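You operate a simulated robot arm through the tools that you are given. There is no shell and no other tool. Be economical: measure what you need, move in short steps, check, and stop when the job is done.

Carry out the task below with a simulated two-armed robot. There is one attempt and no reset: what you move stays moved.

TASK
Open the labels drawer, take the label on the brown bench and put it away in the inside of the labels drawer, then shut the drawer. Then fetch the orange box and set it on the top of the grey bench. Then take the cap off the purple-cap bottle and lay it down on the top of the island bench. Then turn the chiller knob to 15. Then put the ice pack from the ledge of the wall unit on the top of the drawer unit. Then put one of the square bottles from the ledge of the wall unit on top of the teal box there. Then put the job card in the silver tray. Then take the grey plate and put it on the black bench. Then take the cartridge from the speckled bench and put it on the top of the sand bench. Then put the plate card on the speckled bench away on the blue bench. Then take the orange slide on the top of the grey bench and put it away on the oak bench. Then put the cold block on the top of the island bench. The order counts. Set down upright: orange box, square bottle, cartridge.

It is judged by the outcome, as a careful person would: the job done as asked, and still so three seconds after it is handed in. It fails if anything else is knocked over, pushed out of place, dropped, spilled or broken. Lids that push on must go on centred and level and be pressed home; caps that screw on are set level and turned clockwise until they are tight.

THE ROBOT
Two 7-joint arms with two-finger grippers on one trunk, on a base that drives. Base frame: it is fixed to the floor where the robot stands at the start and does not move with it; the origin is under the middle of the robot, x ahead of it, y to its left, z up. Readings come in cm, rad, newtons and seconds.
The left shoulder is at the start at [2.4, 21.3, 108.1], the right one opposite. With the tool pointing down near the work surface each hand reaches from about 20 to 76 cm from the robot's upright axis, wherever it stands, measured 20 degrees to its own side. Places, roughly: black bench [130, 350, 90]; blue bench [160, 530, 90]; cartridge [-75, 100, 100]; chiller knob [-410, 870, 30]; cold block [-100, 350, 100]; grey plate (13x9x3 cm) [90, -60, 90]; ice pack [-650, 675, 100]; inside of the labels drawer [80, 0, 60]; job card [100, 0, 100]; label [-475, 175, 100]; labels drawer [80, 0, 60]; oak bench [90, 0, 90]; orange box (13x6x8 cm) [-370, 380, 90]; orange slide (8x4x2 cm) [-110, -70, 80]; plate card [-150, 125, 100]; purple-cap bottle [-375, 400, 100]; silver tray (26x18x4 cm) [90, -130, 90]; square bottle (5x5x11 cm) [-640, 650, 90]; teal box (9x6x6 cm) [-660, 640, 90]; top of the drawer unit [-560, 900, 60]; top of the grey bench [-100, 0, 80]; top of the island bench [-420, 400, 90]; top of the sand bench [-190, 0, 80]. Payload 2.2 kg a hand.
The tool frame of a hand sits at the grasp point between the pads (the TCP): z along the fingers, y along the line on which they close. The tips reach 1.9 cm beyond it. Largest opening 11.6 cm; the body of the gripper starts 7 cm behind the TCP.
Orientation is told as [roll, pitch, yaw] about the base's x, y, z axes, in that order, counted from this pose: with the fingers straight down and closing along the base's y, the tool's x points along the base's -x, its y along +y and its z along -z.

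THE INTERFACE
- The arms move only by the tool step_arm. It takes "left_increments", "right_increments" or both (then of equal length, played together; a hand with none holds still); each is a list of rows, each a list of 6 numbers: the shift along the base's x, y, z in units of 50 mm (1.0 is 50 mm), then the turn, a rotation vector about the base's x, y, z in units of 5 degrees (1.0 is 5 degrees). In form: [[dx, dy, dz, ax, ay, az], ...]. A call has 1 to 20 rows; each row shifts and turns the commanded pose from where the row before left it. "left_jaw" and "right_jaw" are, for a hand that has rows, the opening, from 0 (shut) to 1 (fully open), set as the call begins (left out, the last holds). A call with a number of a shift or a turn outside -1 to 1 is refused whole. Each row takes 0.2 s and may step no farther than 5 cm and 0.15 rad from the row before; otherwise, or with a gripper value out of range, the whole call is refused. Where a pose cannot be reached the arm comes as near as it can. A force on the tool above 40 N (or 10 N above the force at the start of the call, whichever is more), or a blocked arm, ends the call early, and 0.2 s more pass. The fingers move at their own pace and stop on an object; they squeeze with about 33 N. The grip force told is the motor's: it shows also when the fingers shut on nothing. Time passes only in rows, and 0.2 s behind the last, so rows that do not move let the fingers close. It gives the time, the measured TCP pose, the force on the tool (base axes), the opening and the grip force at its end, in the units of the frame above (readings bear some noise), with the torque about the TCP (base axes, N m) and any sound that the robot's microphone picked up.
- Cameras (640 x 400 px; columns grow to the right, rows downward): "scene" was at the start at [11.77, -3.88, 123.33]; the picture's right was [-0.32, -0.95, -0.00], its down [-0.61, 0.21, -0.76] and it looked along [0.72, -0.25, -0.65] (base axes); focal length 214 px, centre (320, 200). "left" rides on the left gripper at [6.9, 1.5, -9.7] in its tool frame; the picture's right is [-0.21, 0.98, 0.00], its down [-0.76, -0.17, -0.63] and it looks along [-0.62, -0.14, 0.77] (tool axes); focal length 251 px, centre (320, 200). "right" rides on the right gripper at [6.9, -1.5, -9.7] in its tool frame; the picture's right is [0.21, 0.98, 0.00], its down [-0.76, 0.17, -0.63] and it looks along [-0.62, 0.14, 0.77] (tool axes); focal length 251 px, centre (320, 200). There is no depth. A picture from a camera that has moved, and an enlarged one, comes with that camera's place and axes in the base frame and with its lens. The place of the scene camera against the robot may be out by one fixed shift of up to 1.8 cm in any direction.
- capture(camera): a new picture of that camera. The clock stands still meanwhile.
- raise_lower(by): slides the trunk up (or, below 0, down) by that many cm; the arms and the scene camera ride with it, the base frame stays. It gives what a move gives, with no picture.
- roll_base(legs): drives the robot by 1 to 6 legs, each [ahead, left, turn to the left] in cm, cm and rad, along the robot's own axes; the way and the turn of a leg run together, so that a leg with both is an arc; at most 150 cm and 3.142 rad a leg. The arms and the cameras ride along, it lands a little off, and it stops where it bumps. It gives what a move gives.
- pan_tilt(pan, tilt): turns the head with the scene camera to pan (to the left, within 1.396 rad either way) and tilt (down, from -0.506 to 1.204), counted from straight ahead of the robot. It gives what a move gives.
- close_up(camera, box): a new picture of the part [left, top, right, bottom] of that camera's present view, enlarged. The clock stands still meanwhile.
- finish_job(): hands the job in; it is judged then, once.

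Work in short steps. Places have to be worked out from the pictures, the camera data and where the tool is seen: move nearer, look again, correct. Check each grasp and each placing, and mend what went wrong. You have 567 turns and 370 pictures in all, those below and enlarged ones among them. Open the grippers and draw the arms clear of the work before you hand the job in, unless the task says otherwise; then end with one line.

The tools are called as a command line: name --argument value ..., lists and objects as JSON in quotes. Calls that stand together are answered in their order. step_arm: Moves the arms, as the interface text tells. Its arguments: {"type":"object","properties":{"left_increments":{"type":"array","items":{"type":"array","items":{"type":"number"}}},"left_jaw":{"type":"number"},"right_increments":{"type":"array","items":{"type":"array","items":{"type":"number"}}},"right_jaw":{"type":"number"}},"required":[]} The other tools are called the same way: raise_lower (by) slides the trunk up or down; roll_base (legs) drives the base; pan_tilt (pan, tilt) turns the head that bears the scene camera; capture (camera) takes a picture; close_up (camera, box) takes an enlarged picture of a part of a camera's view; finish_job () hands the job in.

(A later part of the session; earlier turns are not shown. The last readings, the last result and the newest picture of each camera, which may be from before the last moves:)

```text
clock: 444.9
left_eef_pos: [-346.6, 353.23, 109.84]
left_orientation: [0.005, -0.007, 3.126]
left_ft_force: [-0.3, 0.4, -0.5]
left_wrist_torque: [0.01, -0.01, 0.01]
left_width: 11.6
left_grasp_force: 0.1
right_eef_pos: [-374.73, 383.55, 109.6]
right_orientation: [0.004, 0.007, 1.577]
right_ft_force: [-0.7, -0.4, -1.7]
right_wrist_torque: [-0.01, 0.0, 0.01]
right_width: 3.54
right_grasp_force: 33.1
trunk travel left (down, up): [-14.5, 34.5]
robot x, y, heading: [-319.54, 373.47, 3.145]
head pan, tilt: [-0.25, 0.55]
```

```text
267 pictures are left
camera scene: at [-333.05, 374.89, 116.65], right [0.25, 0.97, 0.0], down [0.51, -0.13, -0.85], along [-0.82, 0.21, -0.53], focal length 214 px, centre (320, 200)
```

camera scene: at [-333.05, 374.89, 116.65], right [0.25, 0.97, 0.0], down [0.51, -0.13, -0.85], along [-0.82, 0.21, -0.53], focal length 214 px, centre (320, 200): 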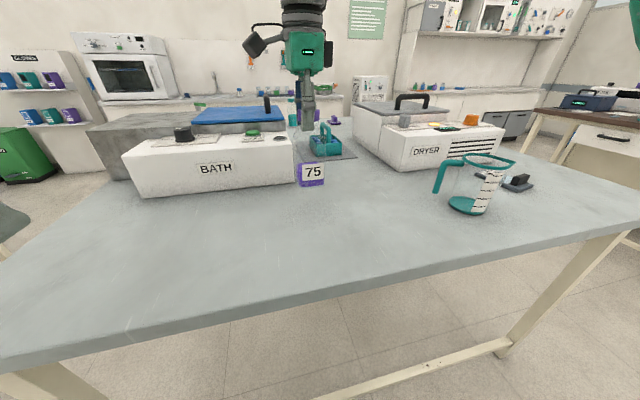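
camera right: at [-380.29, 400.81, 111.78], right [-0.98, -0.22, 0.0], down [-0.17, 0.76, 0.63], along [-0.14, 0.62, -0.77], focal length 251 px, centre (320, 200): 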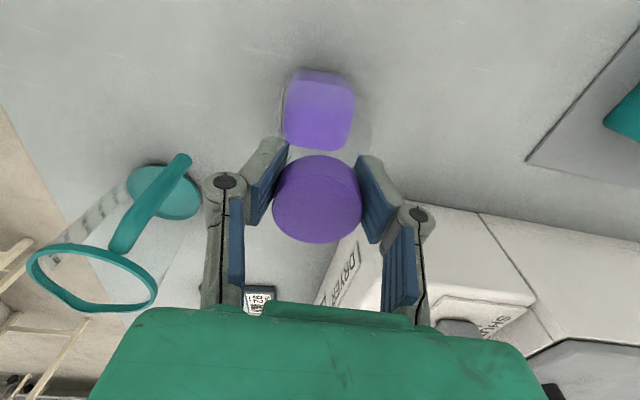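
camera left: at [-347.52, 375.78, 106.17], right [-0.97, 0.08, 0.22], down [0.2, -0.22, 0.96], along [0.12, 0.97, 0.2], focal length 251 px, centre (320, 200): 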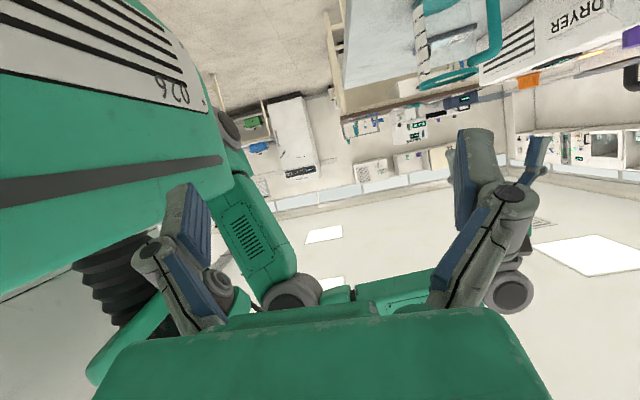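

I lower the bottle to the bench (grip was at z 102.06 when standing).

step_arm --right_increments '[[0, 0, -0.3, 0, 0, 0], [0, 0, -0.3, 0, 0, 0], [0, 0, -0.3, 0, 0, 0], [0, 0, -0.3, 0, 0, 0], [0, 0, -0.15, 0, 0, 0], [0, 0, -0.1, 0, 0, 0], [0, 0, 0, 0, 0, 0]]'

step_arm --right_increments '[[0, 0, -0.05, 0, 0, 0], [0, 0, 0, 0, 0, 0]]'

close_up --camera "scene" --box '[220, 70, 420, 230]'

```text
clock: 446.5
left_eef_pos: [-346.55, 353.11, 109.8]
left_orientation: [0.002, -0.008, 3.126]
left_ft_force: [0.3, 0.1, -0.2]
left_wrist_torque: [-0.01, -0.01, -0.01]
left_width: 11.6
left_grasp_force: 0.0
right_eef_pos: [-374.91, 384.07, 103.06]
right_orientation: [0.006, 0.024, 1.567]
right_ft_force: [0.0, 0.3, -0.9]
right_wrist_torque: [0.0, -0.02, -0.01]
right_width: 3.58
right_grasp_force: 33.7
trunk travel left (down, up): [-14.5, 34.5]
robot x, y, heading: [-319.45, 373.6, 3.136]
head pan, tilt: [-0.25, 0.55]
```

```text
clock: 447.1
left_eef_pos: [-346.67, 353.12, 109.84]
left_orientation: [0.003, -0.008, 3.127]
left_ft_force: [-0.6, -0.7, 0.5]
left_wrist_torque: [0.0, 0.0, -0.03]
left_width: 11.61
left_grasp_force: 0.0
right_eef_pos: [-375.02, 384.28, 102.78]
right_orientation: [0.01, 0.028, 1.567]
right_ft_force: [-0.6, 0.2, -1.4]
right_wrist_torque: [0.0, 0.02, -0.06]
right_width: 3.56
right_grasp_force: 32.6
trunk travel left (down, up): [-14.5, 34.5]
robot x, y, heading: [-319.7, 373.64, 3.143]
head pan, tilt: [-0.25, 0.55]
```

```text
2.50 times, centred on (320, 150) of scene
camera zoom: at [-333.05, 374.78, 116.65], right [0.25, 0.97, 0.0], down [0.51, -0.13, -0.85], along [-0.82, 0.21, -0.53], focal length 536 px, centre (320, 325)
```

zoom: 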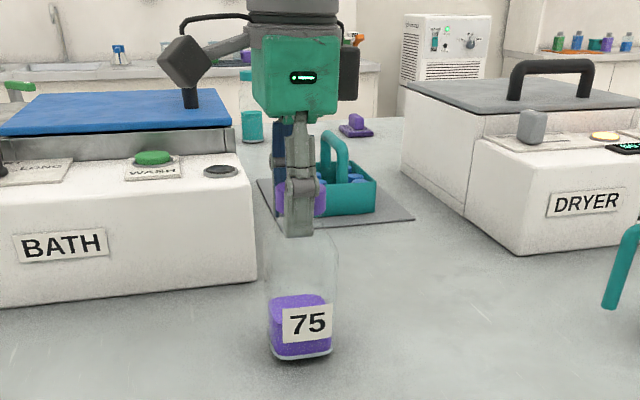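

step_arm --right_increments '[[0, 0, -0.08, 0, 0, 0], [0, 0, 0, 0, 0, 0]]'

step_arm --right_increments '[[0, 0, -0.06, 0, 0, 0], [0, 0, 0, 0, 0, 0]]'

```text
clock: 447.7
left_eef_pos: [-346.6, 353.17, 109.74]
left_orientation: [0.004, -0.006, 3.126]
left_ft_force: [0.4, -0.2, -0.4]
left_wrist_torque: [0.02, 0.05, 0.03]
left_width: 11.6
left_grasp_force: 0.0
right_eef_pos: [-374.98, 384.21, 102.44]
right_orientation: [0.007, 0.025, 1.565]
right_ft_force: [-0.6, -0.6, -0.5]
right_wrist_torque: [-0.06, 0.0, 0.0]
right_width: 3.55
right_grasp_force: 33.0
trunk travel left (down, up): [-14.5, 34.5]
robot x, y, heading: [-319.69, 373.61, 3.139]
head pan, tilt: [-0.25, 0.55]
```

```text
clock: 448.3
left_eef_pos: [-346.52, 353.08, 109.91]
left_orientation: [0.003, -0.009, 3.124]
left_ft_force: [-1.0, 0.0, 0.6]
left_wrist_torque: [0.0, 0.01, 0.01]
left_width: 11.6
left_grasp_force: 0.0
right_eef_pos: [-375.05, 384.39, 102.22]
right_orientation: [0.007, 0.028, 1.563]
right_ft_force: [0.1, 0.0, 2.9]
right_wrist_torque: [0.11, 0.06, 0.0]
right_width: 3.58
right_grasp_force: 32.5
trunk travel left (down, up): [-14.5, 34.5]
robot x, y, heading: [-319.59, 373.72, 3.14]
head pan, tilt: [-0.25, 0.55]
```

Bottle stands; the right hand keeps hold of the cap. I tilt the left hand forward (55°) beside it and then bring it in from the front.

step_arm --left_increments '[[0, 0, -0.1, 0, 1, 0], [0, 0, -0.1, 0, 1, 0], [0, 0, -0.1, 0, 1, 0], [0, 0, -0.1, 0, 1, 0], [0, 0, -0.1, 0, 1, 0], [0, 0, -0.1, 0, 1, 0], [0, 0, -0.1, 0, 1, 0], [0, 0, -0.1, 0, 1, 0], [0, 0, -0.1, 0, 1, 0], [0, 0, -0.1, 0, 1, 0], [0, 0, -0.1, 0, 1, 0]]' --left_jaw 1

step_arm --left_increments '[[0, 0.5, -0.1, 0, 0, 0], [0, 0.5, -0.1, 0, 0, 0], [0, 0.5, -0.1, 0, 0, 0], [0, 0.5, -0.1, 0, 0, 0], [0, 0.5, -0.1, 0, 0, 0], [0, 0.5, 0, 0, 0, 0], [0, 0.5, 0, 0, 0, 0], [0, 0.5, 0, 0, 0, 0], [0, 0.5, 0, 0, 0, 0], [0, 0.5, 0, 0, 0, 0], [0, 0.5, 0, 0, 0, 0], [0, 0.5, 0, 0, 0, 0], [0, 0, 0, 0, 0, 0]]'

capture --camera "left"

capture --camera "scene"

```text
clock: 450.7
left_eef_pos: [-349.7, 356.13, 110.94]
left_orientation: [0.027, -0.964, 3.117]
left_ft_force: [-0.6, 0.1, 0.1]
left_wrist_torque: [0.03, -0.04, 0.01]
left_width: 11.6
left_grasp_force: 0.1
left hand out of reach, approached as far as the arm can: row 8, 9, 10, 11
right_eef_pos: [-375.01, 384.3, 102.17]
right_orientation: [0.009, 0.027, 1.564]
right_ft_force: [-0.9, -1.7, 7.2]
right_wrist_torque: [0.04, 0.07, 0.07]
right_width: 3.58
right_grasp_force: 32.9
trunk travel left (down, up): [-14.5, 34.5]
robot x, y, heading: [-319.82, 373.28, 3.142]
head pan, tilt: [-0.25, 0.55]
```

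```text
clock: 453.7
left_eef_pos: [-352.26, 383.74, 108.34]
left_orientation: [0.043, -0.961, -3.126]
left_ft_force: [-0.1, 0.7, 0.5]
left_wrist_torque: [-0.03, 0.0, 0.0]
left_width: 11.57
left_grasp_force: 0.1
right_eef_pos: [-374.95, 384.8, 102.14]
right_orientation: [0.007, 0.036, 1.56]
right_ft_force: [-0.9, 0.0, -3.2]
right_wrist_torque: [0.0, -0.05, 0.04]
right_width: 3.61
right_grasp_force: 32.9
trunk travel left (down, up): [-14.5, 34.5]
robot x, y, heading: [-319.66, 373.22, 3.142]
head pan, tilt: [-0.25, 0.55]
stopped in row 13 (left hand): the arm was blocked; the commanded pose is now the measured one
```

```text
265 pictures are left
camera left: at [-340.24, 382.72, 108.09], right [-0.07, -0.98, 0.2], down [0.08, 0.19, 0.98], along [-0.99, 0.09, 0.06], focal length 251 px, centre (320, 200)
```

left: 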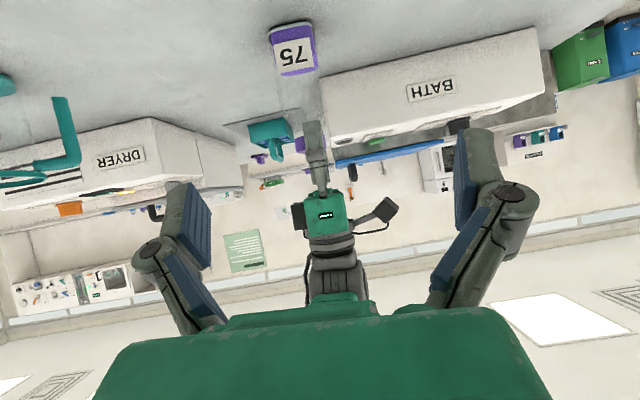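

```text
264 pictures are left
camera scene: at [-325.24, 381.78, 116.76], right [0.99, 0.1, 0.0], down [0.05, -0.51, -0.86], along [-0.08, 0.85, -0.51], focal length 214 px, centre (320, 200)
```

scene: 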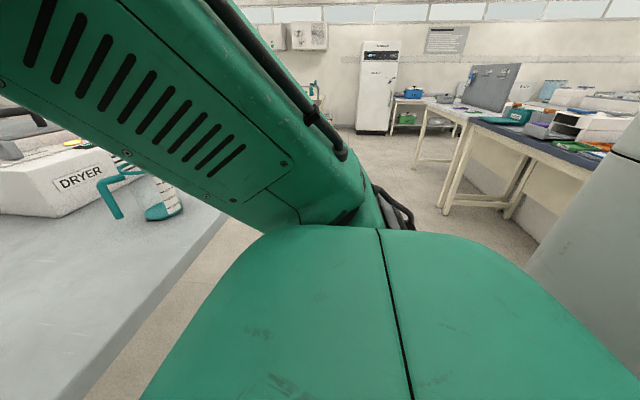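

The left arm apparently nudged the head camera round. I move the left hand forward and down, away from the head.

step_arm --left_increments '[[-0.1, 0, -0.4, 0, 0, 0], [-0.1, 0, -0.4, 0, 0, 0], [-0.1, 0, -0.4, 0, 0, 0], [-0.1, 0, -0.4, 0, 0, 0], [-0.1, 0, -0.4, 0, 0, 0], [-0.1, 0, -0.3, 0, 0, 0], [0, 0, 0, 0, 0, 0]]'

pan_tilt --pan -0.25 --tilt 0.55

capture --camera "left"

capture --camera "scene"

```text
clock: 455.3
left_eef_pos: [-354.36, 384.39, 96.84]
left_orientation: [0.047, -0.967, 3.136]
left_ft_force: [0.2, 0.8, 0.7]
left_wrist_torque: [-0.04, 0.0, 0.01]
left_width: 11.56
left_grasp_force: 0.0
right_eef_pos: [-374.9, 384.8, 102.43]
right_orientation: [0.01, 0.035, 1.559]
right_ft_force: [0.7, -0.6, -1.3]
right_wrist_torque: [-0.02, -0.02, 0.04]
right_width: 3.6
right_grasp_force: 33.2
trunk travel left (down, up): [-14.5, 34.5]
robot x, y, heading: [-319.18, 373.05, 3.141]
head pan, tilt: [-0.25, 0.55]
```

```text
clock: 455.9
left_eef_pos: [-354.47, 384.26, 96.8]
left_orientation: [0.046, -0.965, 3.143]
left_ft_force: [0.7, 0.7, 0.3]
left_wrist_torque: [0.01, 0.0, -0.01]
left_width: 11.6
left_grasp_force: 0.1
right_eef_pos: [-374.9, 384.76, 102.27]
right_orientation: [0.01, 0.036, 1.56]
right_ft_force: [0.1, -0.7, -1.6]
right_wrist_torque: [-0.03, 0.0, -0.01]
right_width: 3.59
right_grasp_force: 33.6
trunk travel left (down, up): [-14.5, 34.5]
robot x, y, heading: [-319.66, 373.73, 3.137]
head pan, tilt: [-0.25, 0.55]
```

```text
263 pictures are left
camera left: at [-342.51, 383.07, 96.56], right [-0.09, -0.98, 0.2], down [0.08, 0.19, 0.98], along [-0.99, 0.1, 0.06], focal length 251 px, centre (320, 200)
```

left: 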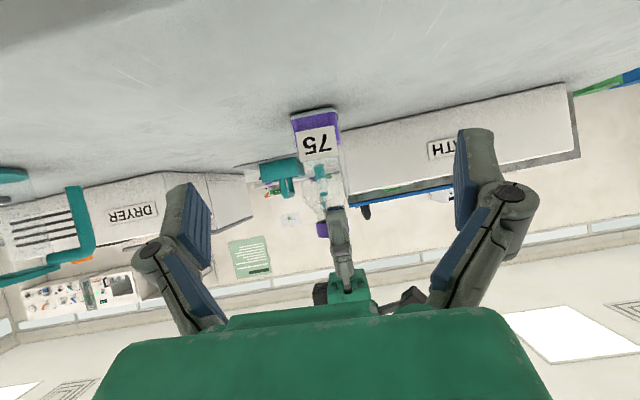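

```text
262 pictures are left
camera scene: at [-333.04, 375.38, 116.89], right [0.28, 0.96, 0.0], down [0.48, -0.14, -0.86], along [-0.83, 0.24, -0.5], focal length 214 px, centre (320, 200)
```

scene: 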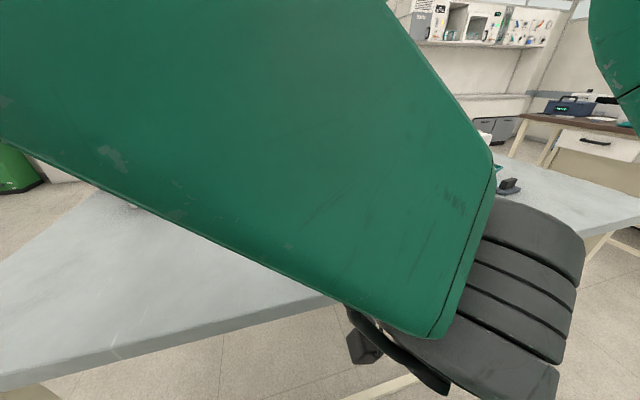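

The bottle is straight ahead of the left hand, near y≈385.5. I go forward at z≈94 so it comes between the fingers.

step_arm --left_increments '[[-0.3, 0.06, -0.1, 0, 0, 0], [-0.3, 0.06, -0.1, 0, 0, 0], [-0.3, 0.06, -0.1, 0, 0, 0], [-0.3, 0.04, -0.1, 0, 0, 0], [-0.3, 0, -0.1, 0, 0, 0], [-0.3, 0, -0.1, 0, 0, 0], [-0.3, 0, 0, 0, 0, 0], [-0.3, 0, 0, 0, 0, 0], [0, 0, 0, 0, 0, 0]]'

capture --camera "left"

```text
clock: 457.9
left_eef_pos: [-366.65, 385.53, 93.98]
left_orientation: [0.047, -0.965, 3.141]
left_ft_force: [0.1, -0.5, -0.2]
left_wrist_torque: [-0.01, -0.03, 0.0]
left_width: 11.58
left_grasp_force: 0.1
right_eef_pos: [-374.91, 384.86, 102.25]
right_orientation: [0.009, 0.037, 1.56]
right_ft_force: [0.1, 0.0, -1.7]
right_wrist_torque: [-0.03, -0.01, 0.01]
right_width: 3.58
right_grasp_force: 32.6
trunk travel left (down, up): [-14.5, 34.5]
robot x, y, heading: [-319.26, 373.64, 3.141]
head pan, tilt: [-0.25, 0.55]
```

```text
261 pictures are left
camera left: at [-354.72, 384.27, 93.63], right [-0.09, -0.98, 0.2], down [0.08, 0.2, 0.98], along [-0.99, 0.1, 0.06], focal length 251 px, centre (320, 200)
```

left: 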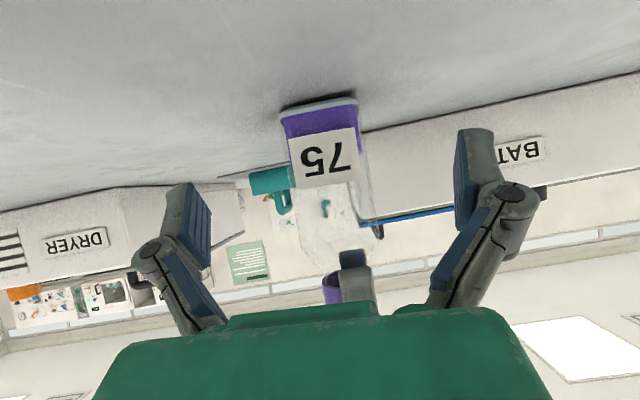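

step_arm --left_increments '[[-0.3, 0, 0, 0, 0, 0], [-0.3, 0, 0, 0, 0, 0], [-0.3, 0, 0, 0, 0, 0], [-0.3, 0, 0, 0, 0, 0], [-0.2, 0, 0, 0, 0, 0], [0, 0, 0, 0, 0, 0]]'

step_arm --left_increments '[[0, 0, 0, 0, 0, 0], [0, 0, 0, 0, 0, 0], [0, 0, 0, 0, 0, 0], [0, 0, 0, 0, 0, 0]]' --left_jaw 0

capture --camera "left"

capture --camera "right"

```text
clock: 459.3
left_eef_pos: [-373.67, 385.18, 93.88]
left_orientation: [0.046, -0.964, -3.14]
left_ft_force: [0.7, -0.6, -0.1]
left_wrist_torque: [-0.01, -0.03, 0.01]
left_width: 11.6
left_grasp_force: 0.1
right_eef_pos: [-374.87, 384.82, 102.34]
right_orientation: [0.009, 0.036, 1.562]
right_ft_force: [0.5, -0.8, -1.8]
right_wrist_torque: [-0.04, 0.02, 0.02]
right_width: 3.6
right_grasp_force: 33.3
trunk travel left (down, up): [-14.5, 34.5]
robot x, y, heading: [-319.63, 373.6, 3.139]
head pan, tilt: [-0.25, 0.55]
```

```text
clock: 460.3
left_eef_pos: [-373.59, 385.32, 93.95]
left_orientation: [0.045, -0.964, 3.141]
left_ft_force: [-1.6, 0.9, 0.5]
left_wrist_torque: [-0.4, -0.22, -0.2]
left_width: 5.91
left_grasp_force: 33.7
right_eef_pos: [-374.91, 384.72, 102.3]
right_orientation: [0.007, 0.037, 1.561]
right_ft_force: [3.1, -2.3, -0.3]
right_wrist_torque: [0.22, -0.06, 0.17]
right_width: 3.57
right_grasp_force: 33.2
trunk travel left (down, up): [-14.5, 34.5]
robot x, y, heading: [-319.66, 373.5, 3.138]
head pan, tilt: [-0.25, 0.55]
```

```text
260 pictures are left
camera left: at [-361.71, 384.09, 93.67], right [-0.09, -0.98, 0.2], down [0.08, 0.19, 0.98], along [-0.99, 0.1, 0.06], focal length 251 px, centre (320, 200)
```

left: 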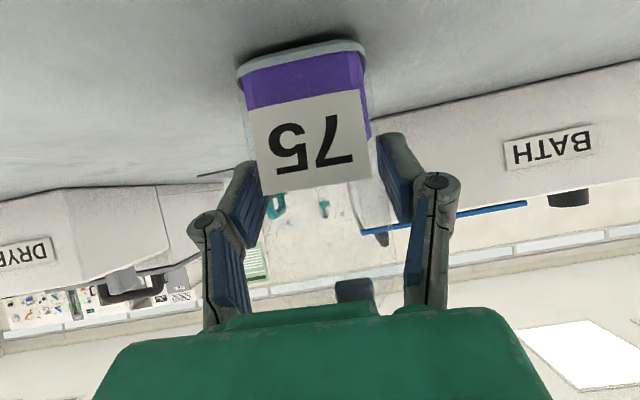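

```text
259 pictures are left
camera right: at [-373.35, 378.25, 112.16], right [-0.98, -0.2, 0.02], down [-0.15, 0.78, 0.61], along [-0.14, 0.59, -0.8], focal length 251 px, centre (320, 200)
```

right: 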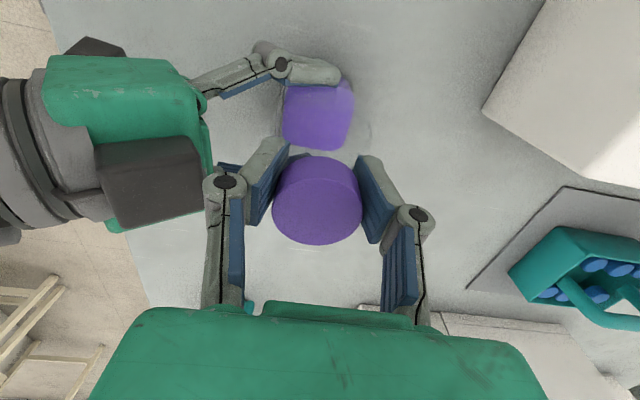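

Left holds the body (5.9 cm). Now I start turning the cap counter-clockwise with the right hand, checking torque.

step_arm --right_increments '[[0, 0, 0, 0, 0, 1], [0, 0, 0, 0, 0, 1], [0, 0, 0, 0, 0, 1], [0, 0, 0, 0, 0, 1]]'

capture --camera "right"

```text
clock: 461.3
left_eef_pos: [-373.66, 385.16, 94.06]
left_orientation: [0.046, -0.964, -3.14]
left_ft_force: [-11.1, 0.6, -5.3]
left_wrist_torque: [-0.02, -0.7, 0.1]
left_width: 5.91
left_grasp_force: 33.3
right_eef_pos: [-374.83, 384.8, 102.21]
right_orientation: [0.009, 0.037, 1.908]
right_ft_force: [11.0, -0.7, 5.7]
right_wrist_torque: [0.0, -0.23, -0.19]
right_width: 3.58
right_grasp_force: 33.2
trunk travel left (down, up): [-14.5, 34.5]
robot x, y, heading: [-319.67, 373.64, 3.139]
head pan, tilt: [-0.25, 0.55]
```

```text
258 pictures are left
camera right: at [-371.18, 379.16, 112.11], right [-0.85, -0.53, 0.02], down [-0.41, 0.68, 0.61], along [-0.33, 0.51, -0.8], focal length 251 px, centre (320, 200)
```

right: 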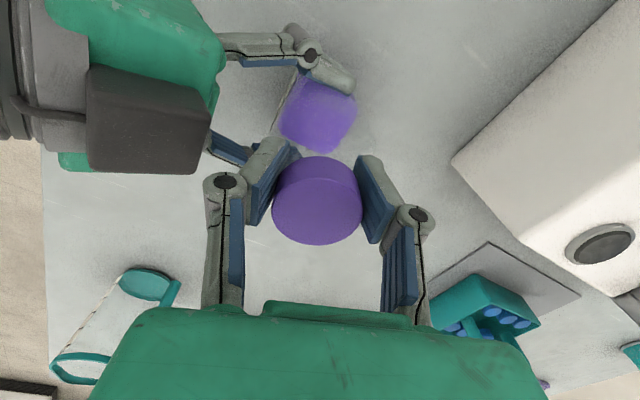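

Turning works. I continue in stages.

step_arm --right_increments '[[0, 0, 0.004, 0, 0, 1], [0, 0, 0.004, 0, 0, 1], [0, 0, 0.004, 0, 0, 1], [0, 0, 0.004, 0, 0, 1], [0, 0, 0.004, 0, 0, 1], [0, 0, 0.004, 0, 0, 1], [0, 0, 0.004, 0, 0, 1], [0, 0, 0.004, 0, 0, 1], [0, 0, 0.004, 0, 0, 1], [0, 0, 0.004, 0, 0, 1]]'

step_arm --right_increments '[[0, 0, 0.004, 0, 0, 1], [0, 0, 0.004, 0, 0, 1], [0, 0, 0.004, 0, 0, 1], [0, 0, 0.004, 0, 0, 1], [0, 0, 0.004, 0, 0, 1], [0, 0, 0.004, 0, 0, 1], [0, 0, 0.004, 0, 0, 1], [0, 0, 0.004, 0, 0, 1], [0, 0, 0.004, 0, 0, 1], [0, 0, 0.004, 0, 0, 1]]'

capture --camera "right"

```text
clock: 463.5
left_eef_pos: [-373.74, 385.19, 94.1]
left_orientation: [0.045, -0.968, -3.14]
left_ft_force: [-13.0, -14.9, 4.0]
left_wrist_torque: [0.84, -0.29, 0.31]
left_width: 5.95
left_grasp_force: 33.3
right_eef_pos: [-375.03, 384.9, 102.23]
right_orientation: [0.009, 0.036, 2.782]
right_ft_force: [12.1, 16.4, -4.9]
right_wrist_torque: [0.45, -0.75, -0.17]
right_width: 3.54
right_grasp_force: 33.3
trunk travel left (down, up): [-14.5, 34.5]
robot x, y, heading: [-319.37, 373.65, 3.139]
head pan, tilt: [-0.25, 0.55]
```

```text
clock: 465.7
left_eef_pos: [-373.55, 385.26, 93.85]
left_orientation: [0.045, -0.966, -3.14]
left_ft_force: [-2.0, -17.6, 7.6]
left_wrist_torque: [0.84, 0.35, 0.45]
left_width: 6.06
left_grasp_force: 33.0
right_eef_pos: [-374.94, 384.95, 102.7]
right_orientation: [0.011, 0.035, -2.63]
right_ft_force: [2.2, 16.6, -8.5]
right_wrist_torque: [0.6, -0.38, -0.22]
right_width: 3.64
right_grasp_force: 32.9
trunk travel left (down, up): [-14.5, 34.5]
robot x, y, heading: [-320.04, 373.53, 3.137]
head pan, tilt: [-0.25, 0.55]
```

```text
257 pictures are left
camera right: at [-370.01, 389.56, 112.57], right [0.67, -0.75, 0.02], down [-0.6, -0.52, 0.61], along [-0.44, -0.42, -0.79], focal length 251 px, centre (320, 200)
```

right: 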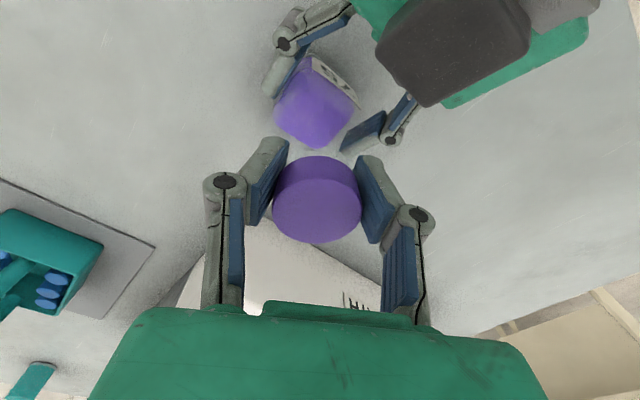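

step_arm --right_increments '[[0, 0.01, 0.003, 0, 0, 1], [0, 0.01, 0.003, 0, 0, 1], [0, 0.01, 0.003, 0, 0, 1], [0, 0.01, 0.003, 0, 0, 1], [0, 0, 0.003, 0, 0, 1], [0, 0, 0.003, 0, 0, 1], [0, 0, 0.003, 0, 0, 1], [0, 0, 0.003, 0, 0, 1], [0, 0, 0.003, 0, 0, 1], [0, 0, 0.003, 0, 0, 1]]'

capture --camera "left"

```text
clock: 467.9
left_eef_pos: [-373.69, 385.23, 93.91]
left_orientation: [0.045, -0.965, -3.141]
left_ft_force: [13.2, -17.4, 1.2]
left_wrist_torque: [1.36, 1.1, 0.45]
left_width: 6.11
left_grasp_force: 32.7
right_eef_pos: [-375.0, 385.13, 102.74]
right_orientation: [0.011, 0.035, -1.756]
right_ft_force: [-11.7, 18.2, -2.9]
right_wrist_torque: [0.22, 0.02, -0.16]
right_width: 3.55
right_grasp_force: 32.8
trunk travel left (down, up): [-14.5, 34.5]
robot x, y, heading: [-319.86, 373.58, 3.139]
head pan, tilt: [-0.25, 0.55]
```

```text
256 pictures are left
camera left: at [-361.71, 384.08, 93.64], right [-0.08, -0.98, 0.2], down [0.08, 0.19, 0.98], along [-0.99, 0.1, 0.06], focal length 251 px, centre (320, 200)
```

left: 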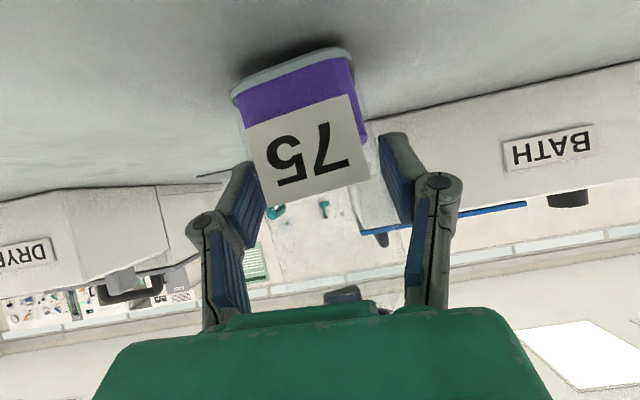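

190° turned. I test with a 0.4 cm lift whether the cap is free.

step_arm --right_increments '[[0, 0.04, 0.04, 0, 0, 0], [0, 0.04, 0.04, 0, 0, 0], [0, 0, 0, 0, 0, 0]]'

capture --camera "right"

```text
clock: 468.7
left_eef_pos: [-373.69, 385.38, 94.13]
left_orientation: [0.04, -0.969, -3.141]
left_ft_force: [9.7, -0.8, 16.9]
left_wrist_torque: [0.85, 0.68, 0.06]
left_width: 6.07
left_grasp_force: 33.1
right_eef_pos: [-374.92, 385.28, 103.0]
right_orientation: [0.015, 0.033, -1.756]
right_ft_force: [-8.1, 1.6, -18.5]
right_wrist_torque: [-0.74, 0.37, -0.07]
right_width: 3.54
right_grasp_force: 32.1
trunk travel left (down, up): [-14.5, 34.5]
robot x, y, heading: [-319.44, 373.74, 3.141]
head pan, tilt: [-0.25, 0.55]
```

```text
255 pictures are left
camera right: at [-375.32, 392.11, 112.9], right [1.0, 0.03, 0.02], down [0.01, -0.79, 0.61], along [0.04, -0.61, -0.79], focal length 251 px, centre (320, 200)
```

right: 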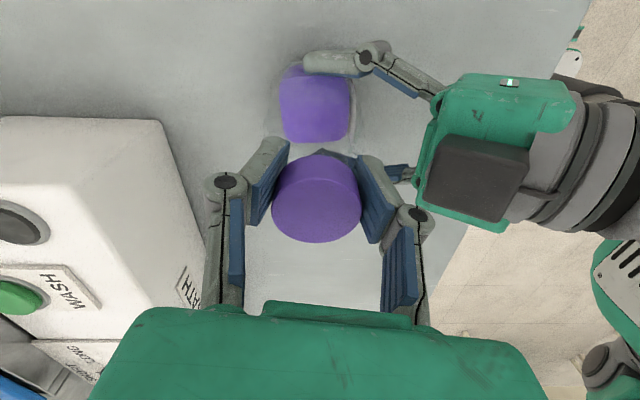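

Still threaded. I lower back, release, rise slightly, rotate back and re-grip.

step_arm --right_increments '[[0, -0.04, -0.08, 0, 0, 0], [0, 0, 0, 0, 0, 0]]'

step_arm --right_increments '[[0, 0, 0, 0, 0, 0], [0, 0, 0, 0, 0, 0], [0, 0, 0.3, 0, 0, 0], [0, 0, 0.4, 0, 0, 0], [0, 0, 0.4, 0, 0, 0]]' --right_jaw 0.65

step_arm --right_increments '[[0, 0, 0, 0, 0, -1], [0, 0, 0, 0, 0, -1], [0, 0, 0, 0, 0, -1], [0, 0, 0, 0, 0, -1], [0, 0, 0, 0, 0, -1], [0, 0, 0, 0, 0, -1], [0, 0, 0, 0, 0, -1], [0, 0, 0, 0, 0, -1], [0, 0, 0, 0, 0, -1], [0, 0, 0, 0, 0, -1], [0, 0, 0, 0, 0, -1], [0, 0, 0, 0, 0, -1], [0, 0, 0, 0, 0, -1], [0, 0, 0, 0, 0, -1], [0, 0, 0, 0, 0, -1], [0, 0, 0, 0, 0, -1], [0, 0, 0, 0, 0, -1], [0, 0, 0, 0, 0, -1], [0, 0, 0, 0, 0, -1], [0, 0, 0, 0, 0, -1]]'

step_arm --right_increments '[[0, 0, 0, 0, 0, -1], [0, 0, 0, 0, 0, -1], [0, 0, 0, 0, 0, -1], [0, 0, 0, 0, 0, -1], [0, 0, 0, 0, 0, -1], [0, 0, 0, 0, 0, -1], [0, 0, 0, 0, 0, -1], [0, 0, 0, 0, 0, -1], [0, 0, 0, 0, 0, -1], [0, 0, 0, 0, 0, -1], [0, 0, 0, 0, 0, -1], [0, 0, 0, 0, 0, -1], [0, 0, 0, 0, 0, -1], [0, 0, 0, 0, 0, -1], [0, 0, 0, 0, 0, 0]]'

capture --camera "right"

capture --camera "left"

```text
clock: 469.3
left_eef_pos: [-373.58, 385.19, 93.91]
left_orientation: [0.045, -0.965, -3.142]
left_ft_force: [5.6, -4.4, 6.7]
left_wrist_torque: [0.92, 0.5, 0.09]
left_width: 6.07
left_grasp_force: 32.7
right_eef_pos: [-374.95, 385.19, 102.81]
right_orientation: [0.009, 0.035, -1.758]
right_ft_force: [-3.9, 4.5, -7.5]
right_wrist_torque: [-0.5, 0.03, -0.06]
right_width: 3.49
right_grasp_force: 33.1
trunk travel left (down, up): [-14.5, 34.5]
robot x, y, heading: [-319.27, 373.59, 3.139]
head pan, tilt: [-0.25, 0.55]
```

```text
clock: 470.5
left_eef_pos: [-373.69, 385.34, 94.04]
left_orientation: [0.046, -0.966, -3.142]
left_ft_force: [-0.4, 0.7, -1.6]
left_wrist_torque: [0.02, -0.02, 0.0]
left_width: 5.89
left_grasp_force: 33.3
right_eef_pos: [-375.0, 385.2, 108.43]
right_orientation: [0.012, 0.034, -1.758]
right_ft_force: [-0.4, 0.1, -0.5]
right_wrist_torque: [-0.01, 0.03, 0.03]
right_width: 7.56
right_grasp_force: 0.0
trunk travel left (down, up): [-14.5, 34.5]
robot x, y, heading: [-319.62, 373.59, 3.141]
head pan, tilt: [-0.25, 0.55]
```

```text
clock: 474.7
left_eef_pos: [-373.7, 385.24, 94.0]
left_orientation: [0.044, -0.965, -3.142]
left_ft_force: [0.8, -0.2, -1.3]
left_wrist_torque: [0.01, -0.04, -0.01]
left_width: 5.89
left_grasp_force: 33.4
right_eef_pos: [-375.02, 385.39, 108.38]
right_orientation: [0.008, 0.036, 2.78]
right_ft_force: [0.7, -0.3, -1.1]
right_wrist_torque: [-0.04, -0.01, -0.02]
right_width: 7.52
right_grasp_force: 0.1
trunk travel left (down, up): [-14.5, 34.5]
robot x, y, heading: [-319.82, 373.52, 3.142]
head pan, tilt: [-0.25, 0.55]
```

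```text
clock: 477.9
left_eef_pos: [-373.71, 385.22, 93.93]
left_orientation: [0.045, -0.965, -3.143]
left_ft_force: [-0.1, -0.2, -1.6]
left_wrist_torque: [-0.04, -0.01, 0.01]
left_width: 5.88
left_grasp_force: 32.6
right_eef_pos: [-374.94, 385.32, 108.24]
right_orientation: [0.008, 0.038, 1.559]
right_ft_force: [0.0, 0.1, 0.6]
right_wrist_torque: [-0.03, -0.02, 0.0]
right_width: 7.55
right_grasp_force: 0.1
trunk travel left (down, up): [-14.5, 34.5]
robot x, y, heading: [-319.78, 373.74, 3.139]
head pan, tilt: [-0.25, 0.55]
```

```text
254 pictures are left
camera right: at [-373.45, 378.72, 118.2], right [-0.98, -0.2, 0.02], down [-0.15, 0.78, 0.61], along [-0.13, 0.59, -0.8], focal length 251 px, centre (320, 200)
```

right: 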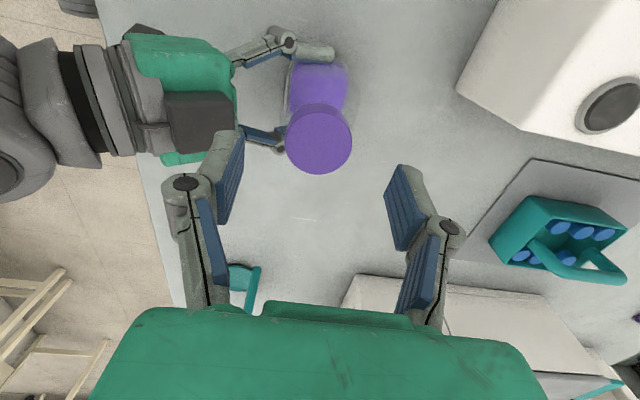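

```text
253 pictures are left
camera left: at [-361.7, 384.09, 93.67], right [-0.09, -0.98, 0.2], down [0.08, 0.19, 0.98], along [-0.99, 0.1, 0.06], focal length 251 px, centre (320, 200)
```

left: 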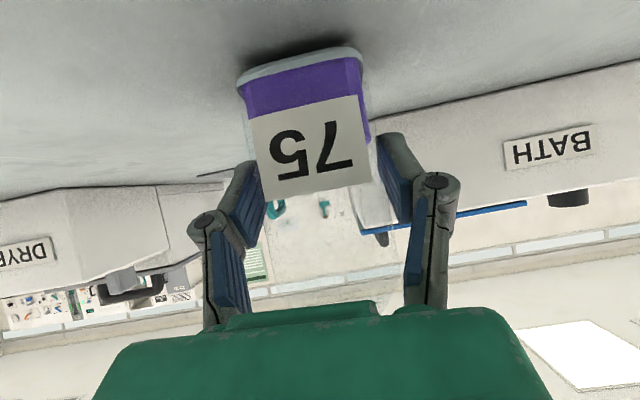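

Cap at [-374.8, 385.0]. I re-grip and turn again.

step_arm --right_increments '[[0.02, -0.06, -0.3, 0, 0, 0], [0, 0, -0.4, 0, 0, 0], [0, 0, -0.4, 0, 0, 0], [0, 0, 0, 0, 0, 0]]'

step_arm --right_increments '[[0, 0, 0, 0, 0, 0], [0, 0, 0, 0, 0, 0], [0, 0, 0, 0, 0, 0]]' --right_jaw 0

step_arm --right_increments '[[0, 0, 0.003, 0, 0, 1], [0, 0, 0.003, 0, 0, 1], [0, 0, 0.003, 0, 0, 1], [0, 0, 0.003, 0, 0, 1], [0, 0, 0.003, 0, 0, 1], [0, 0, 0.003, 0, 0, 1], [0, 0, 0.003, 0, 0, 1], [0, 0, 0.003, 0, 0, 1], [0, 0, 0.003, 0, 0, 1], [0, 0, 0.003, 0, 0, 1], [0, 0, 0.003, 0, 0, 1], [0, 0, 0.003, 0, 0, 1], [0, 0, 0.003, 0, 0, 1], [0, 0, 0.003, 0, 0, 1], [0, 0, 0.003, 0, 0, 1], [0, 0, 0.003, 0, 0, 1], [0, 0, 0.003, 0, 0, 1], [0, 0, 0.003, 0, 0, 1], [0, 0, 0.003, 0, 0, 1]]'

step_arm --right_increments '[[0, 0, 0.003, 0, 0, 1], [0, 0, 0.003, 0, 0, 1], [0, 0, 0.003, 0, 0, 1], [0, 0, 0.003, 0, 0, 1], [0, 0, 0.003, 0, 0, 1], [0, 0, 0.003, 0, 0, 1], [0, 0, 0.003, 0, 0, 1], [0, 0, 0.003, 0, 0, 1], [0, 0, 0.003, 0, 0, 1], [0, 0, 0.003, 0, 0, 1], [0, 0, 0.003, 0, 0, 1], [0, 0, 0.003, 0, 0, 1], [0, 0, 0.003, 0, 0, 1], [0, 0, 0.003, 0, 0, 1], [0, 0, 0.003, 0, 0, 1], [0, 0, 0.003, 0, 0, 1], [0, 0, 0.003, 0, 0, 1], [0, 0, 0.003, 0, 0, 1], [0, 0, 0.003, 0, 0, 1]]'

step_arm --right_increments '[[0, 0, 0.04, 0, 0, 0], [0, 0, 0.04, 0, 0, 0], [0, 0, 0, 0, 0, 0]]'

capture --camera "right"

```text
clock: 478.9
left_eef_pos: [-373.69, 385.2, 93.95]
left_orientation: [0.046, -0.966, -3.141]
left_ft_force: [-0.3, -0.1, -0.8]
left_wrist_torque: [0.0, 0.0, 0.04]
left_width: 5.91
left_grasp_force: 33.1
right_eef_pos: [-374.98, 385.31, 103.08]
right_orientation: [0.013, 0.053, 1.554]
right_ft_force: [0.5, 0.0, 0.4]
right_wrist_torque: [-0.02, 0.01, -0.01]
right_width: 7.52
right_grasp_force: 0.1
trunk travel left (down, up): [-14.5, 34.5]
robot x, y, heading: [-319.3, 373.85, 3.142]
head pan, tilt: [-0.25, 0.55]
```

```text
clock: 479.7
left_eef_pos: [-373.61, 385.29, 93.92]
left_orientation: [0.046, -0.966, 3.142]
left_ft_force: [-0.7, 3.7, -3.2]
left_wrist_torque: [-0.28, -0.18, -0.04]
left_width: 5.92
left_grasp_force: 32.6
right_eef_pos: [-375.05, 385.36, 103.1]
right_orientation: [0.009, 0.053, 1.551]
right_ft_force: [1.9, -3.7, 2.0]
right_wrist_torque: [-0.06, 0.04, 0.0]
right_width: 3.96
right_grasp_force: 32.8
trunk travel left (down, up): [-14.5, 34.5]
robot x, y, heading: [-319.62, 373.57, 3.138]
head pan, tilt: [-0.25, 0.55]
```

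```text
clock: 483.7
left_eef_pos: [-373.59, 385.34, 93.88]
left_orientation: [0.045, -0.964, 3.143]
left_ft_force: [-4.4, -13.7, 2.2]
left_wrist_torque: [1.09, -0.28, 0.22]
left_width: 5.94
left_grasp_force: 32.9
right_eef_pos: [-374.9, 384.97, 102.9]
right_orientation: [0.014, 0.033, -3.064]
right_ft_force: [4.4, 13.7, -4.4]
right_wrist_torque: [0.17, -0.07, -0.05]
right_width: 3.63
right_grasp_force: 32.9
trunk travel left (down, up): [-14.5, 34.5]
robot x, y, heading: [-319.69, 373.38, 3.144]
head pan, tilt: [-0.25, 0.55]
```

```text
clock: 487.7
left_eef_pos: [-373.7, 385.31, 93.85]
left_orientation: [0.045, -0.966, -3.142]
left_ft_force: [12.0, -15.8, -1.0]
left_wrist_torque: [1.33, 0.85, 0.33]
left_width: 6.0
left_grasp_force: 33.2
right_eef_pos: [-374.87, 384.84, 103.03]
right_orientation: [0.012, 0.033, -1.404]
right_ft_force: [-12.3, 15.5, -0.5]
right_wrist_torque: [0.12, 0.18, -0.13]
right_width: 3.62
right_grasp_force: 33.5
trunk travel left (down, up): [-14.5, 34.5]
robot x, y, heading: [-319.51, 373.78, 3.142]
head pan, tilt: [-0.25, 0.55]
```

```text
clock: 488.5
left_eef_pos: [-373.74, 385.26, 94.01]
left_orientation: [0.045, -0.965, 3.142]
left_ft_force: [4.0, -7.2, 3.8]
left_wrist_torque: [0.72, 0.3, 0.11]
left_width: 5.99
left_grasp_force: 32.9
right_eef_pos: [-374.9, 384.97, 103.53]
right_orientation: [0.011, 0.033, -1.407]
right_ft_force: [-2.3, 6.6, -5.8]
right_wrist_torque: [-0.03, 0.01, 0.03]
right_width: 3.59
right_grasp_force: 33.0
trunk travel left (down, up): [-14.5, 34.5]
robot x, y, heading: [-319.53, 373.93, 3.14]
head pan, tilt: [-0.25, 0.55]
```

```text
252 pictures are left
camera right: at [-377.53, 391.16, 113.47], right [0.93, 0.37, 0.02], down [0.28, -0.74, 0.61], along [0.24, -0.56, -0.79], focal length 251 px, centre (320, 200)
```

right: 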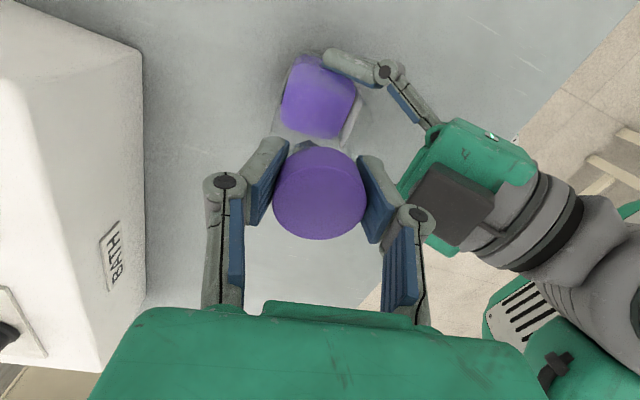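

Force is small now; I lift a further 1 cm.

step_arm --right_increments '[[0, 0, 0.05, 0, 0, 0], [0, 0, 0.05, 0, 0, 0], [0, 0, 0, 0, 0, 0]]'

capture --camera "right"

```text
clock: 489.3
left_eef_pos: [-373.73, 385.31, 93.93]
left_orientation: [0.045, -0.963, 3.141]
left_ft_force: [-5.0, 0.6, -2.5]
left_wrist_torque: [-0.07, -0.42, 0.0]
left_width: 5.89
left_grasp_force: 33.1
right_eef_pos: [-374.85, 384.86, 104.08]
right_orientation: [0.011, 0.033, -1.407]
right_ft_force: [4.4, -0.5, 0.0]
right_wrist_torque: [0.01, -0.06, 0.01]
right_width: 3.55
right_grasp_force: 32.8
trunk travel left (down, up): [-14.5, 34.5]
robot x, y, heading: [-319.35, 373.79, 3.14]
head pan, tilt: [-0.25, 0.55]
```

```text
251 pictures are left
camera right: at [-377.49, 391.03, 113.98], right [0.93, 0.37, 0.02], down [0.28, -0.74, 0.61], along [0.24, -0.56, -0.79], focal length 251 px, centre (320, 200)
```

right: 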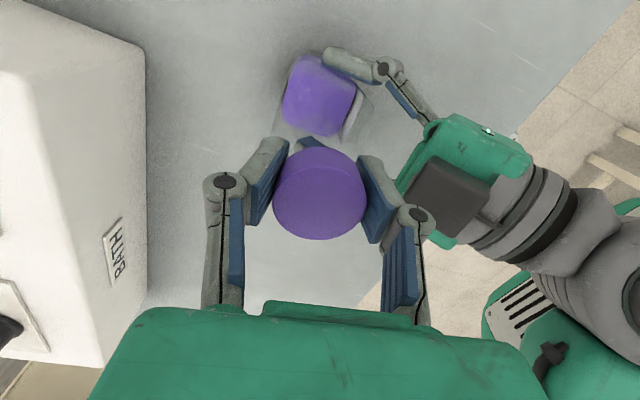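

step_arm --right_increments '[[0, 0, 0.1, 0, 0, 0], [0, 0, 0.2, 0, 0, 0], [0, 0, 0.3, 0, 0, 0], [0, 0, 0.3, 0, 0, 0], [0, 0, 0, 0, 0, 0]]'

capture --camera "right"

capture --camera "left"

```text
clock: 490.5
left_eef_pos: [-373.6, 385.25, 94.04]
left_orientation: [0.046, -0.965, -3.143]
left_ft_force: [-0.2, 0.1, -0.8]
left_wrist_torque: [0.01, 0.0, -0.01]
left_width: 5.91
left_grasp_force: 33.0
right_eef_pos: [-374.96, 384.99, 108.38]
right_orientation: [0.01, 0.035, -1.407]
right_ft_force: [0.0, -0.3, 0.5]
right_wrist_torque: [0.01, -0.01, -0.02]
right_width: 3.56
right_grasp_force: 33.2
trunk travel left (down, up): [-14.5, 34.5]
robot x, y, heading: [-319.41, 373.48, 3.141]
head pan, tilt: [-0.25, 0.55]
```

```text
250 pictures are left
camera right: at [-377.48, 391.13, 118.36], right [0.93, 0.37, 0.02], down [0.28, -0.74, 0.61], along [0.24, -0.56, -0.79], focal length 251 px, centre (320, 200)
```

right: 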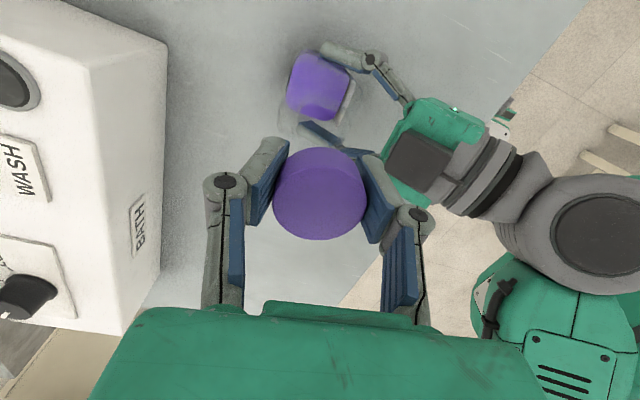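

```text
249 pictures are left
camera left: at [-361.72, 384.1, 93.66], right [-0.09, -0.98, 0.2], down [0.08, 0.19, 0.98], along [-0.99, 0.1, 0.06], focal length 251 px, centre (320, 200)
```

left: 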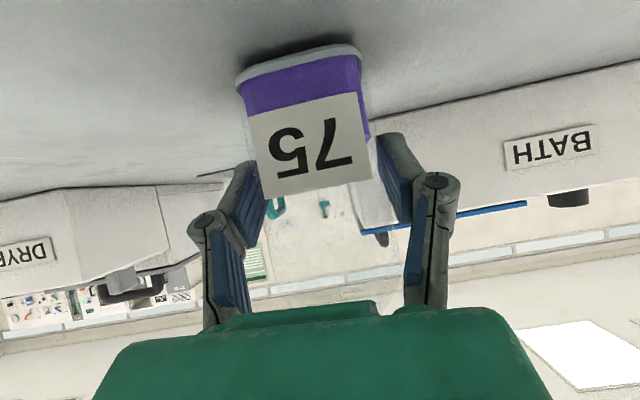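

The cap is off. I lower the bottle the last millimetres with the left hand until it touches, then release it.

step_arm --right_increments '[[0, 0, 0.2, 0, 0, 0], [0, 0.2, 0.2, 0, 0, 0], [0, 0.2, 0.2, 0, 0, 0], [0, 0.2, 0, 0, 0, 0]]'

step_arm --left_increments '[[0, 0, -0.03, 0, 0, 0], [0, 0, -0.03, 0, 0, 0], [0, 0, 0, 0, 0, 0]]'

step_arm --left_increments '[[0, 0, -0.03, 0, 0, 0], [0, 0, 0, 0, 0, 0]]'

```text
clock: 491.5
left_eef_pos: [-373.68, 385.23, 94.02]
left_orientation: [0.045, -0.965, 3.142]
left_ft_force: [-0.8, 0.7, -1.1]
left_wrist_torque: [-0.04, -0.05, 0.0]
left_width: 5.88
left_grasp_force: 32.6
right_eef_pos: [-374.83, 387.95, 111.53]
right_orientation: [0.011, 0.034, -1.408]
right_ft_force: [0.5, 0.4, 0.0]
right_wrist_torque: [-0.02, 0.01, 0.02]
right_width: 3.56
right_grasp_force: 33.0
trunk travel left (down, up): [-14.5, 34.5]
robot x, y, heading: [-319.75, 373.43, 3.136]
head pan, tilt: [-0.25, 0.55]
```

```text
clock: 492.3
left_eef_pos: [-373.62, 385.29, 93.69]
left_orientation: [0.046, -0.964, -3.142]
left_ft_force: [0.4, 1.1, 1.7]
left_wrist_torque: [0.09, -0.05, -0.04]
left_width: 5.9
left_grasp_force: 33.1
right_eef_pos: [-374.84, 387.8, 111.56]
right_orientation: [0.011, 0.032, -1.407]
right_ft_force: [1.1, -1.2, -0.4]
right_wrist_torque: [-0.02, 0.0, 0.04]
right_width: 3.56
right_grasp_force: 32.8
trunk travel left (down, up): [-14.5, 34.5]
robot x, y, heading: [-319.69, 373.54, 3.137]
head pan, tilt: [-0.25, 0.55]
```

```text
clock: 492.9
left_eef_pos: [-373.64, 385.35, 93.67]
left_orientation: [0.042, -0.968, -3.138]
left_ft_force: [2.6, 1.2, 11.5]
left_wrist_torque: [0.51, -0.33, -0.04]
left_width: 5.9
left_grasp_force: 32.9
right_eef_pos: [-374.7, 387.77, 111.69]
right_orientation: [0.01, 0.034, -1.407]
right_ft_force: [-1.0, 0.7, 0.1]
right_wrist_torque: [0.03, 0.02, -0.02]
right_width: 3.53
right_grasp_force: 33.1
trunk travel left (down, up): [-14.5, 34.5]
robot x, y, heading: [-319.73, 373.65, 3.141]
head pan, tilt: [-0.25, 0.55]
```

Contact (11 N). I open the left hand and withdraw it straight back.

step_arm --left_increments '[[0, 0, 0.02, 0, 0, 0], [0, 0, 0, 0, 0, 0], [0, 0, 0, 0, 0, 0]]' --left_jaw 0.85

step_arm --left_increments '[[0.2, 0, 0, 0, 0, 0], [0.2, 0, 0, 0, 0, 0], [0.3, 0, 0, 0, 0, 0], [0.3, 0, 0.1, 0, 0, 0], [0.3, 0, 0.1, 0, 0, 0], [0.3, -0.2, 0.2, 0, 0, 0], [0.3, -0.3, 0.2, 0, 0, 0], [0.2, -0.4, 0.2, 0, 0, 0], [0, -0.5, 0.2, 0, -0.5, 0], [0, -0.5, 0.2, 0, -0.5, 0], [0, -0.5, 0.2, 0, -1, 0], [0, -0.5, 0.2, 0, -1, 0], [0, -0.5, 0.2, 0, -1, 0]]'

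capture --camera "scene"

```text
clock: 493.7
left_eef_pos: [-373.52, 385.39, 93.51]
left_orientation: [0.047, -0.966, -3.141]
left_ft_force: [0.6, 0.1, 0.1]
left_wrist_torque: [-0.01, 0.0, -0.05]
left_width: 9.87
left_grasp_force: 0.1
right_eef_pos: [-374.83, 387.85, 111.49]
right_orientation: [0.011, 0.033, -1.407]
right_ft_force: [0.3, -0.2, 0.1]
right_wrist_torque: [0.02, -0.01, -0.01]
right_width: 3.56
right_grasp_force: 33.2
trunk travel left (down, up): [-14.5, 34.5]
robot x, y, heading: [-319.49, 373.65, 3.139]
head pan, tilt: [-0.25, 0.55]
```

```text
clock: 496.5
left_eef_pos: [-363.15, 368.03, 102.63]
left_orientation: [0.042, -0.616, -3.142]
left_ft_force: [0.5, -0.4, -0.5]
left_wrist_torque: [-0.01, 0.01, 0.01]
left_width: 9.85
left_grasp_force: 0.0
right_eef_pos: [-374.84, 387.57, 111.54]
right_orientation: [0.009, 0.037, -1.404]
right_ft_force: [-0.6, 0.2, -1.8]
right_wrist_torque: [-0.01, 0.01, 0.01]
right_width: 3.54
right_grasp_force: 32.2
trunk travel left (down, up): [-14.5, 34.5]
robot x, y, heading: [-319.43, 373.65, 3.142]
head pan, tilt: [-0.25, 0.55]
```

```text
248 pictures are left
camera scene: at [-333.1, 374.81, 116.64], right [0.25, 0.97, 0.0], down [0.51, -0.13, -0.85], along [-0.82, 0.21, -0.53], focal length 214 px, centre (320, 200)
```

scene: 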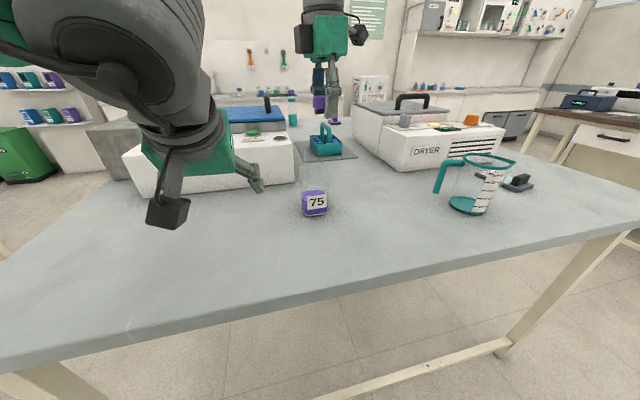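

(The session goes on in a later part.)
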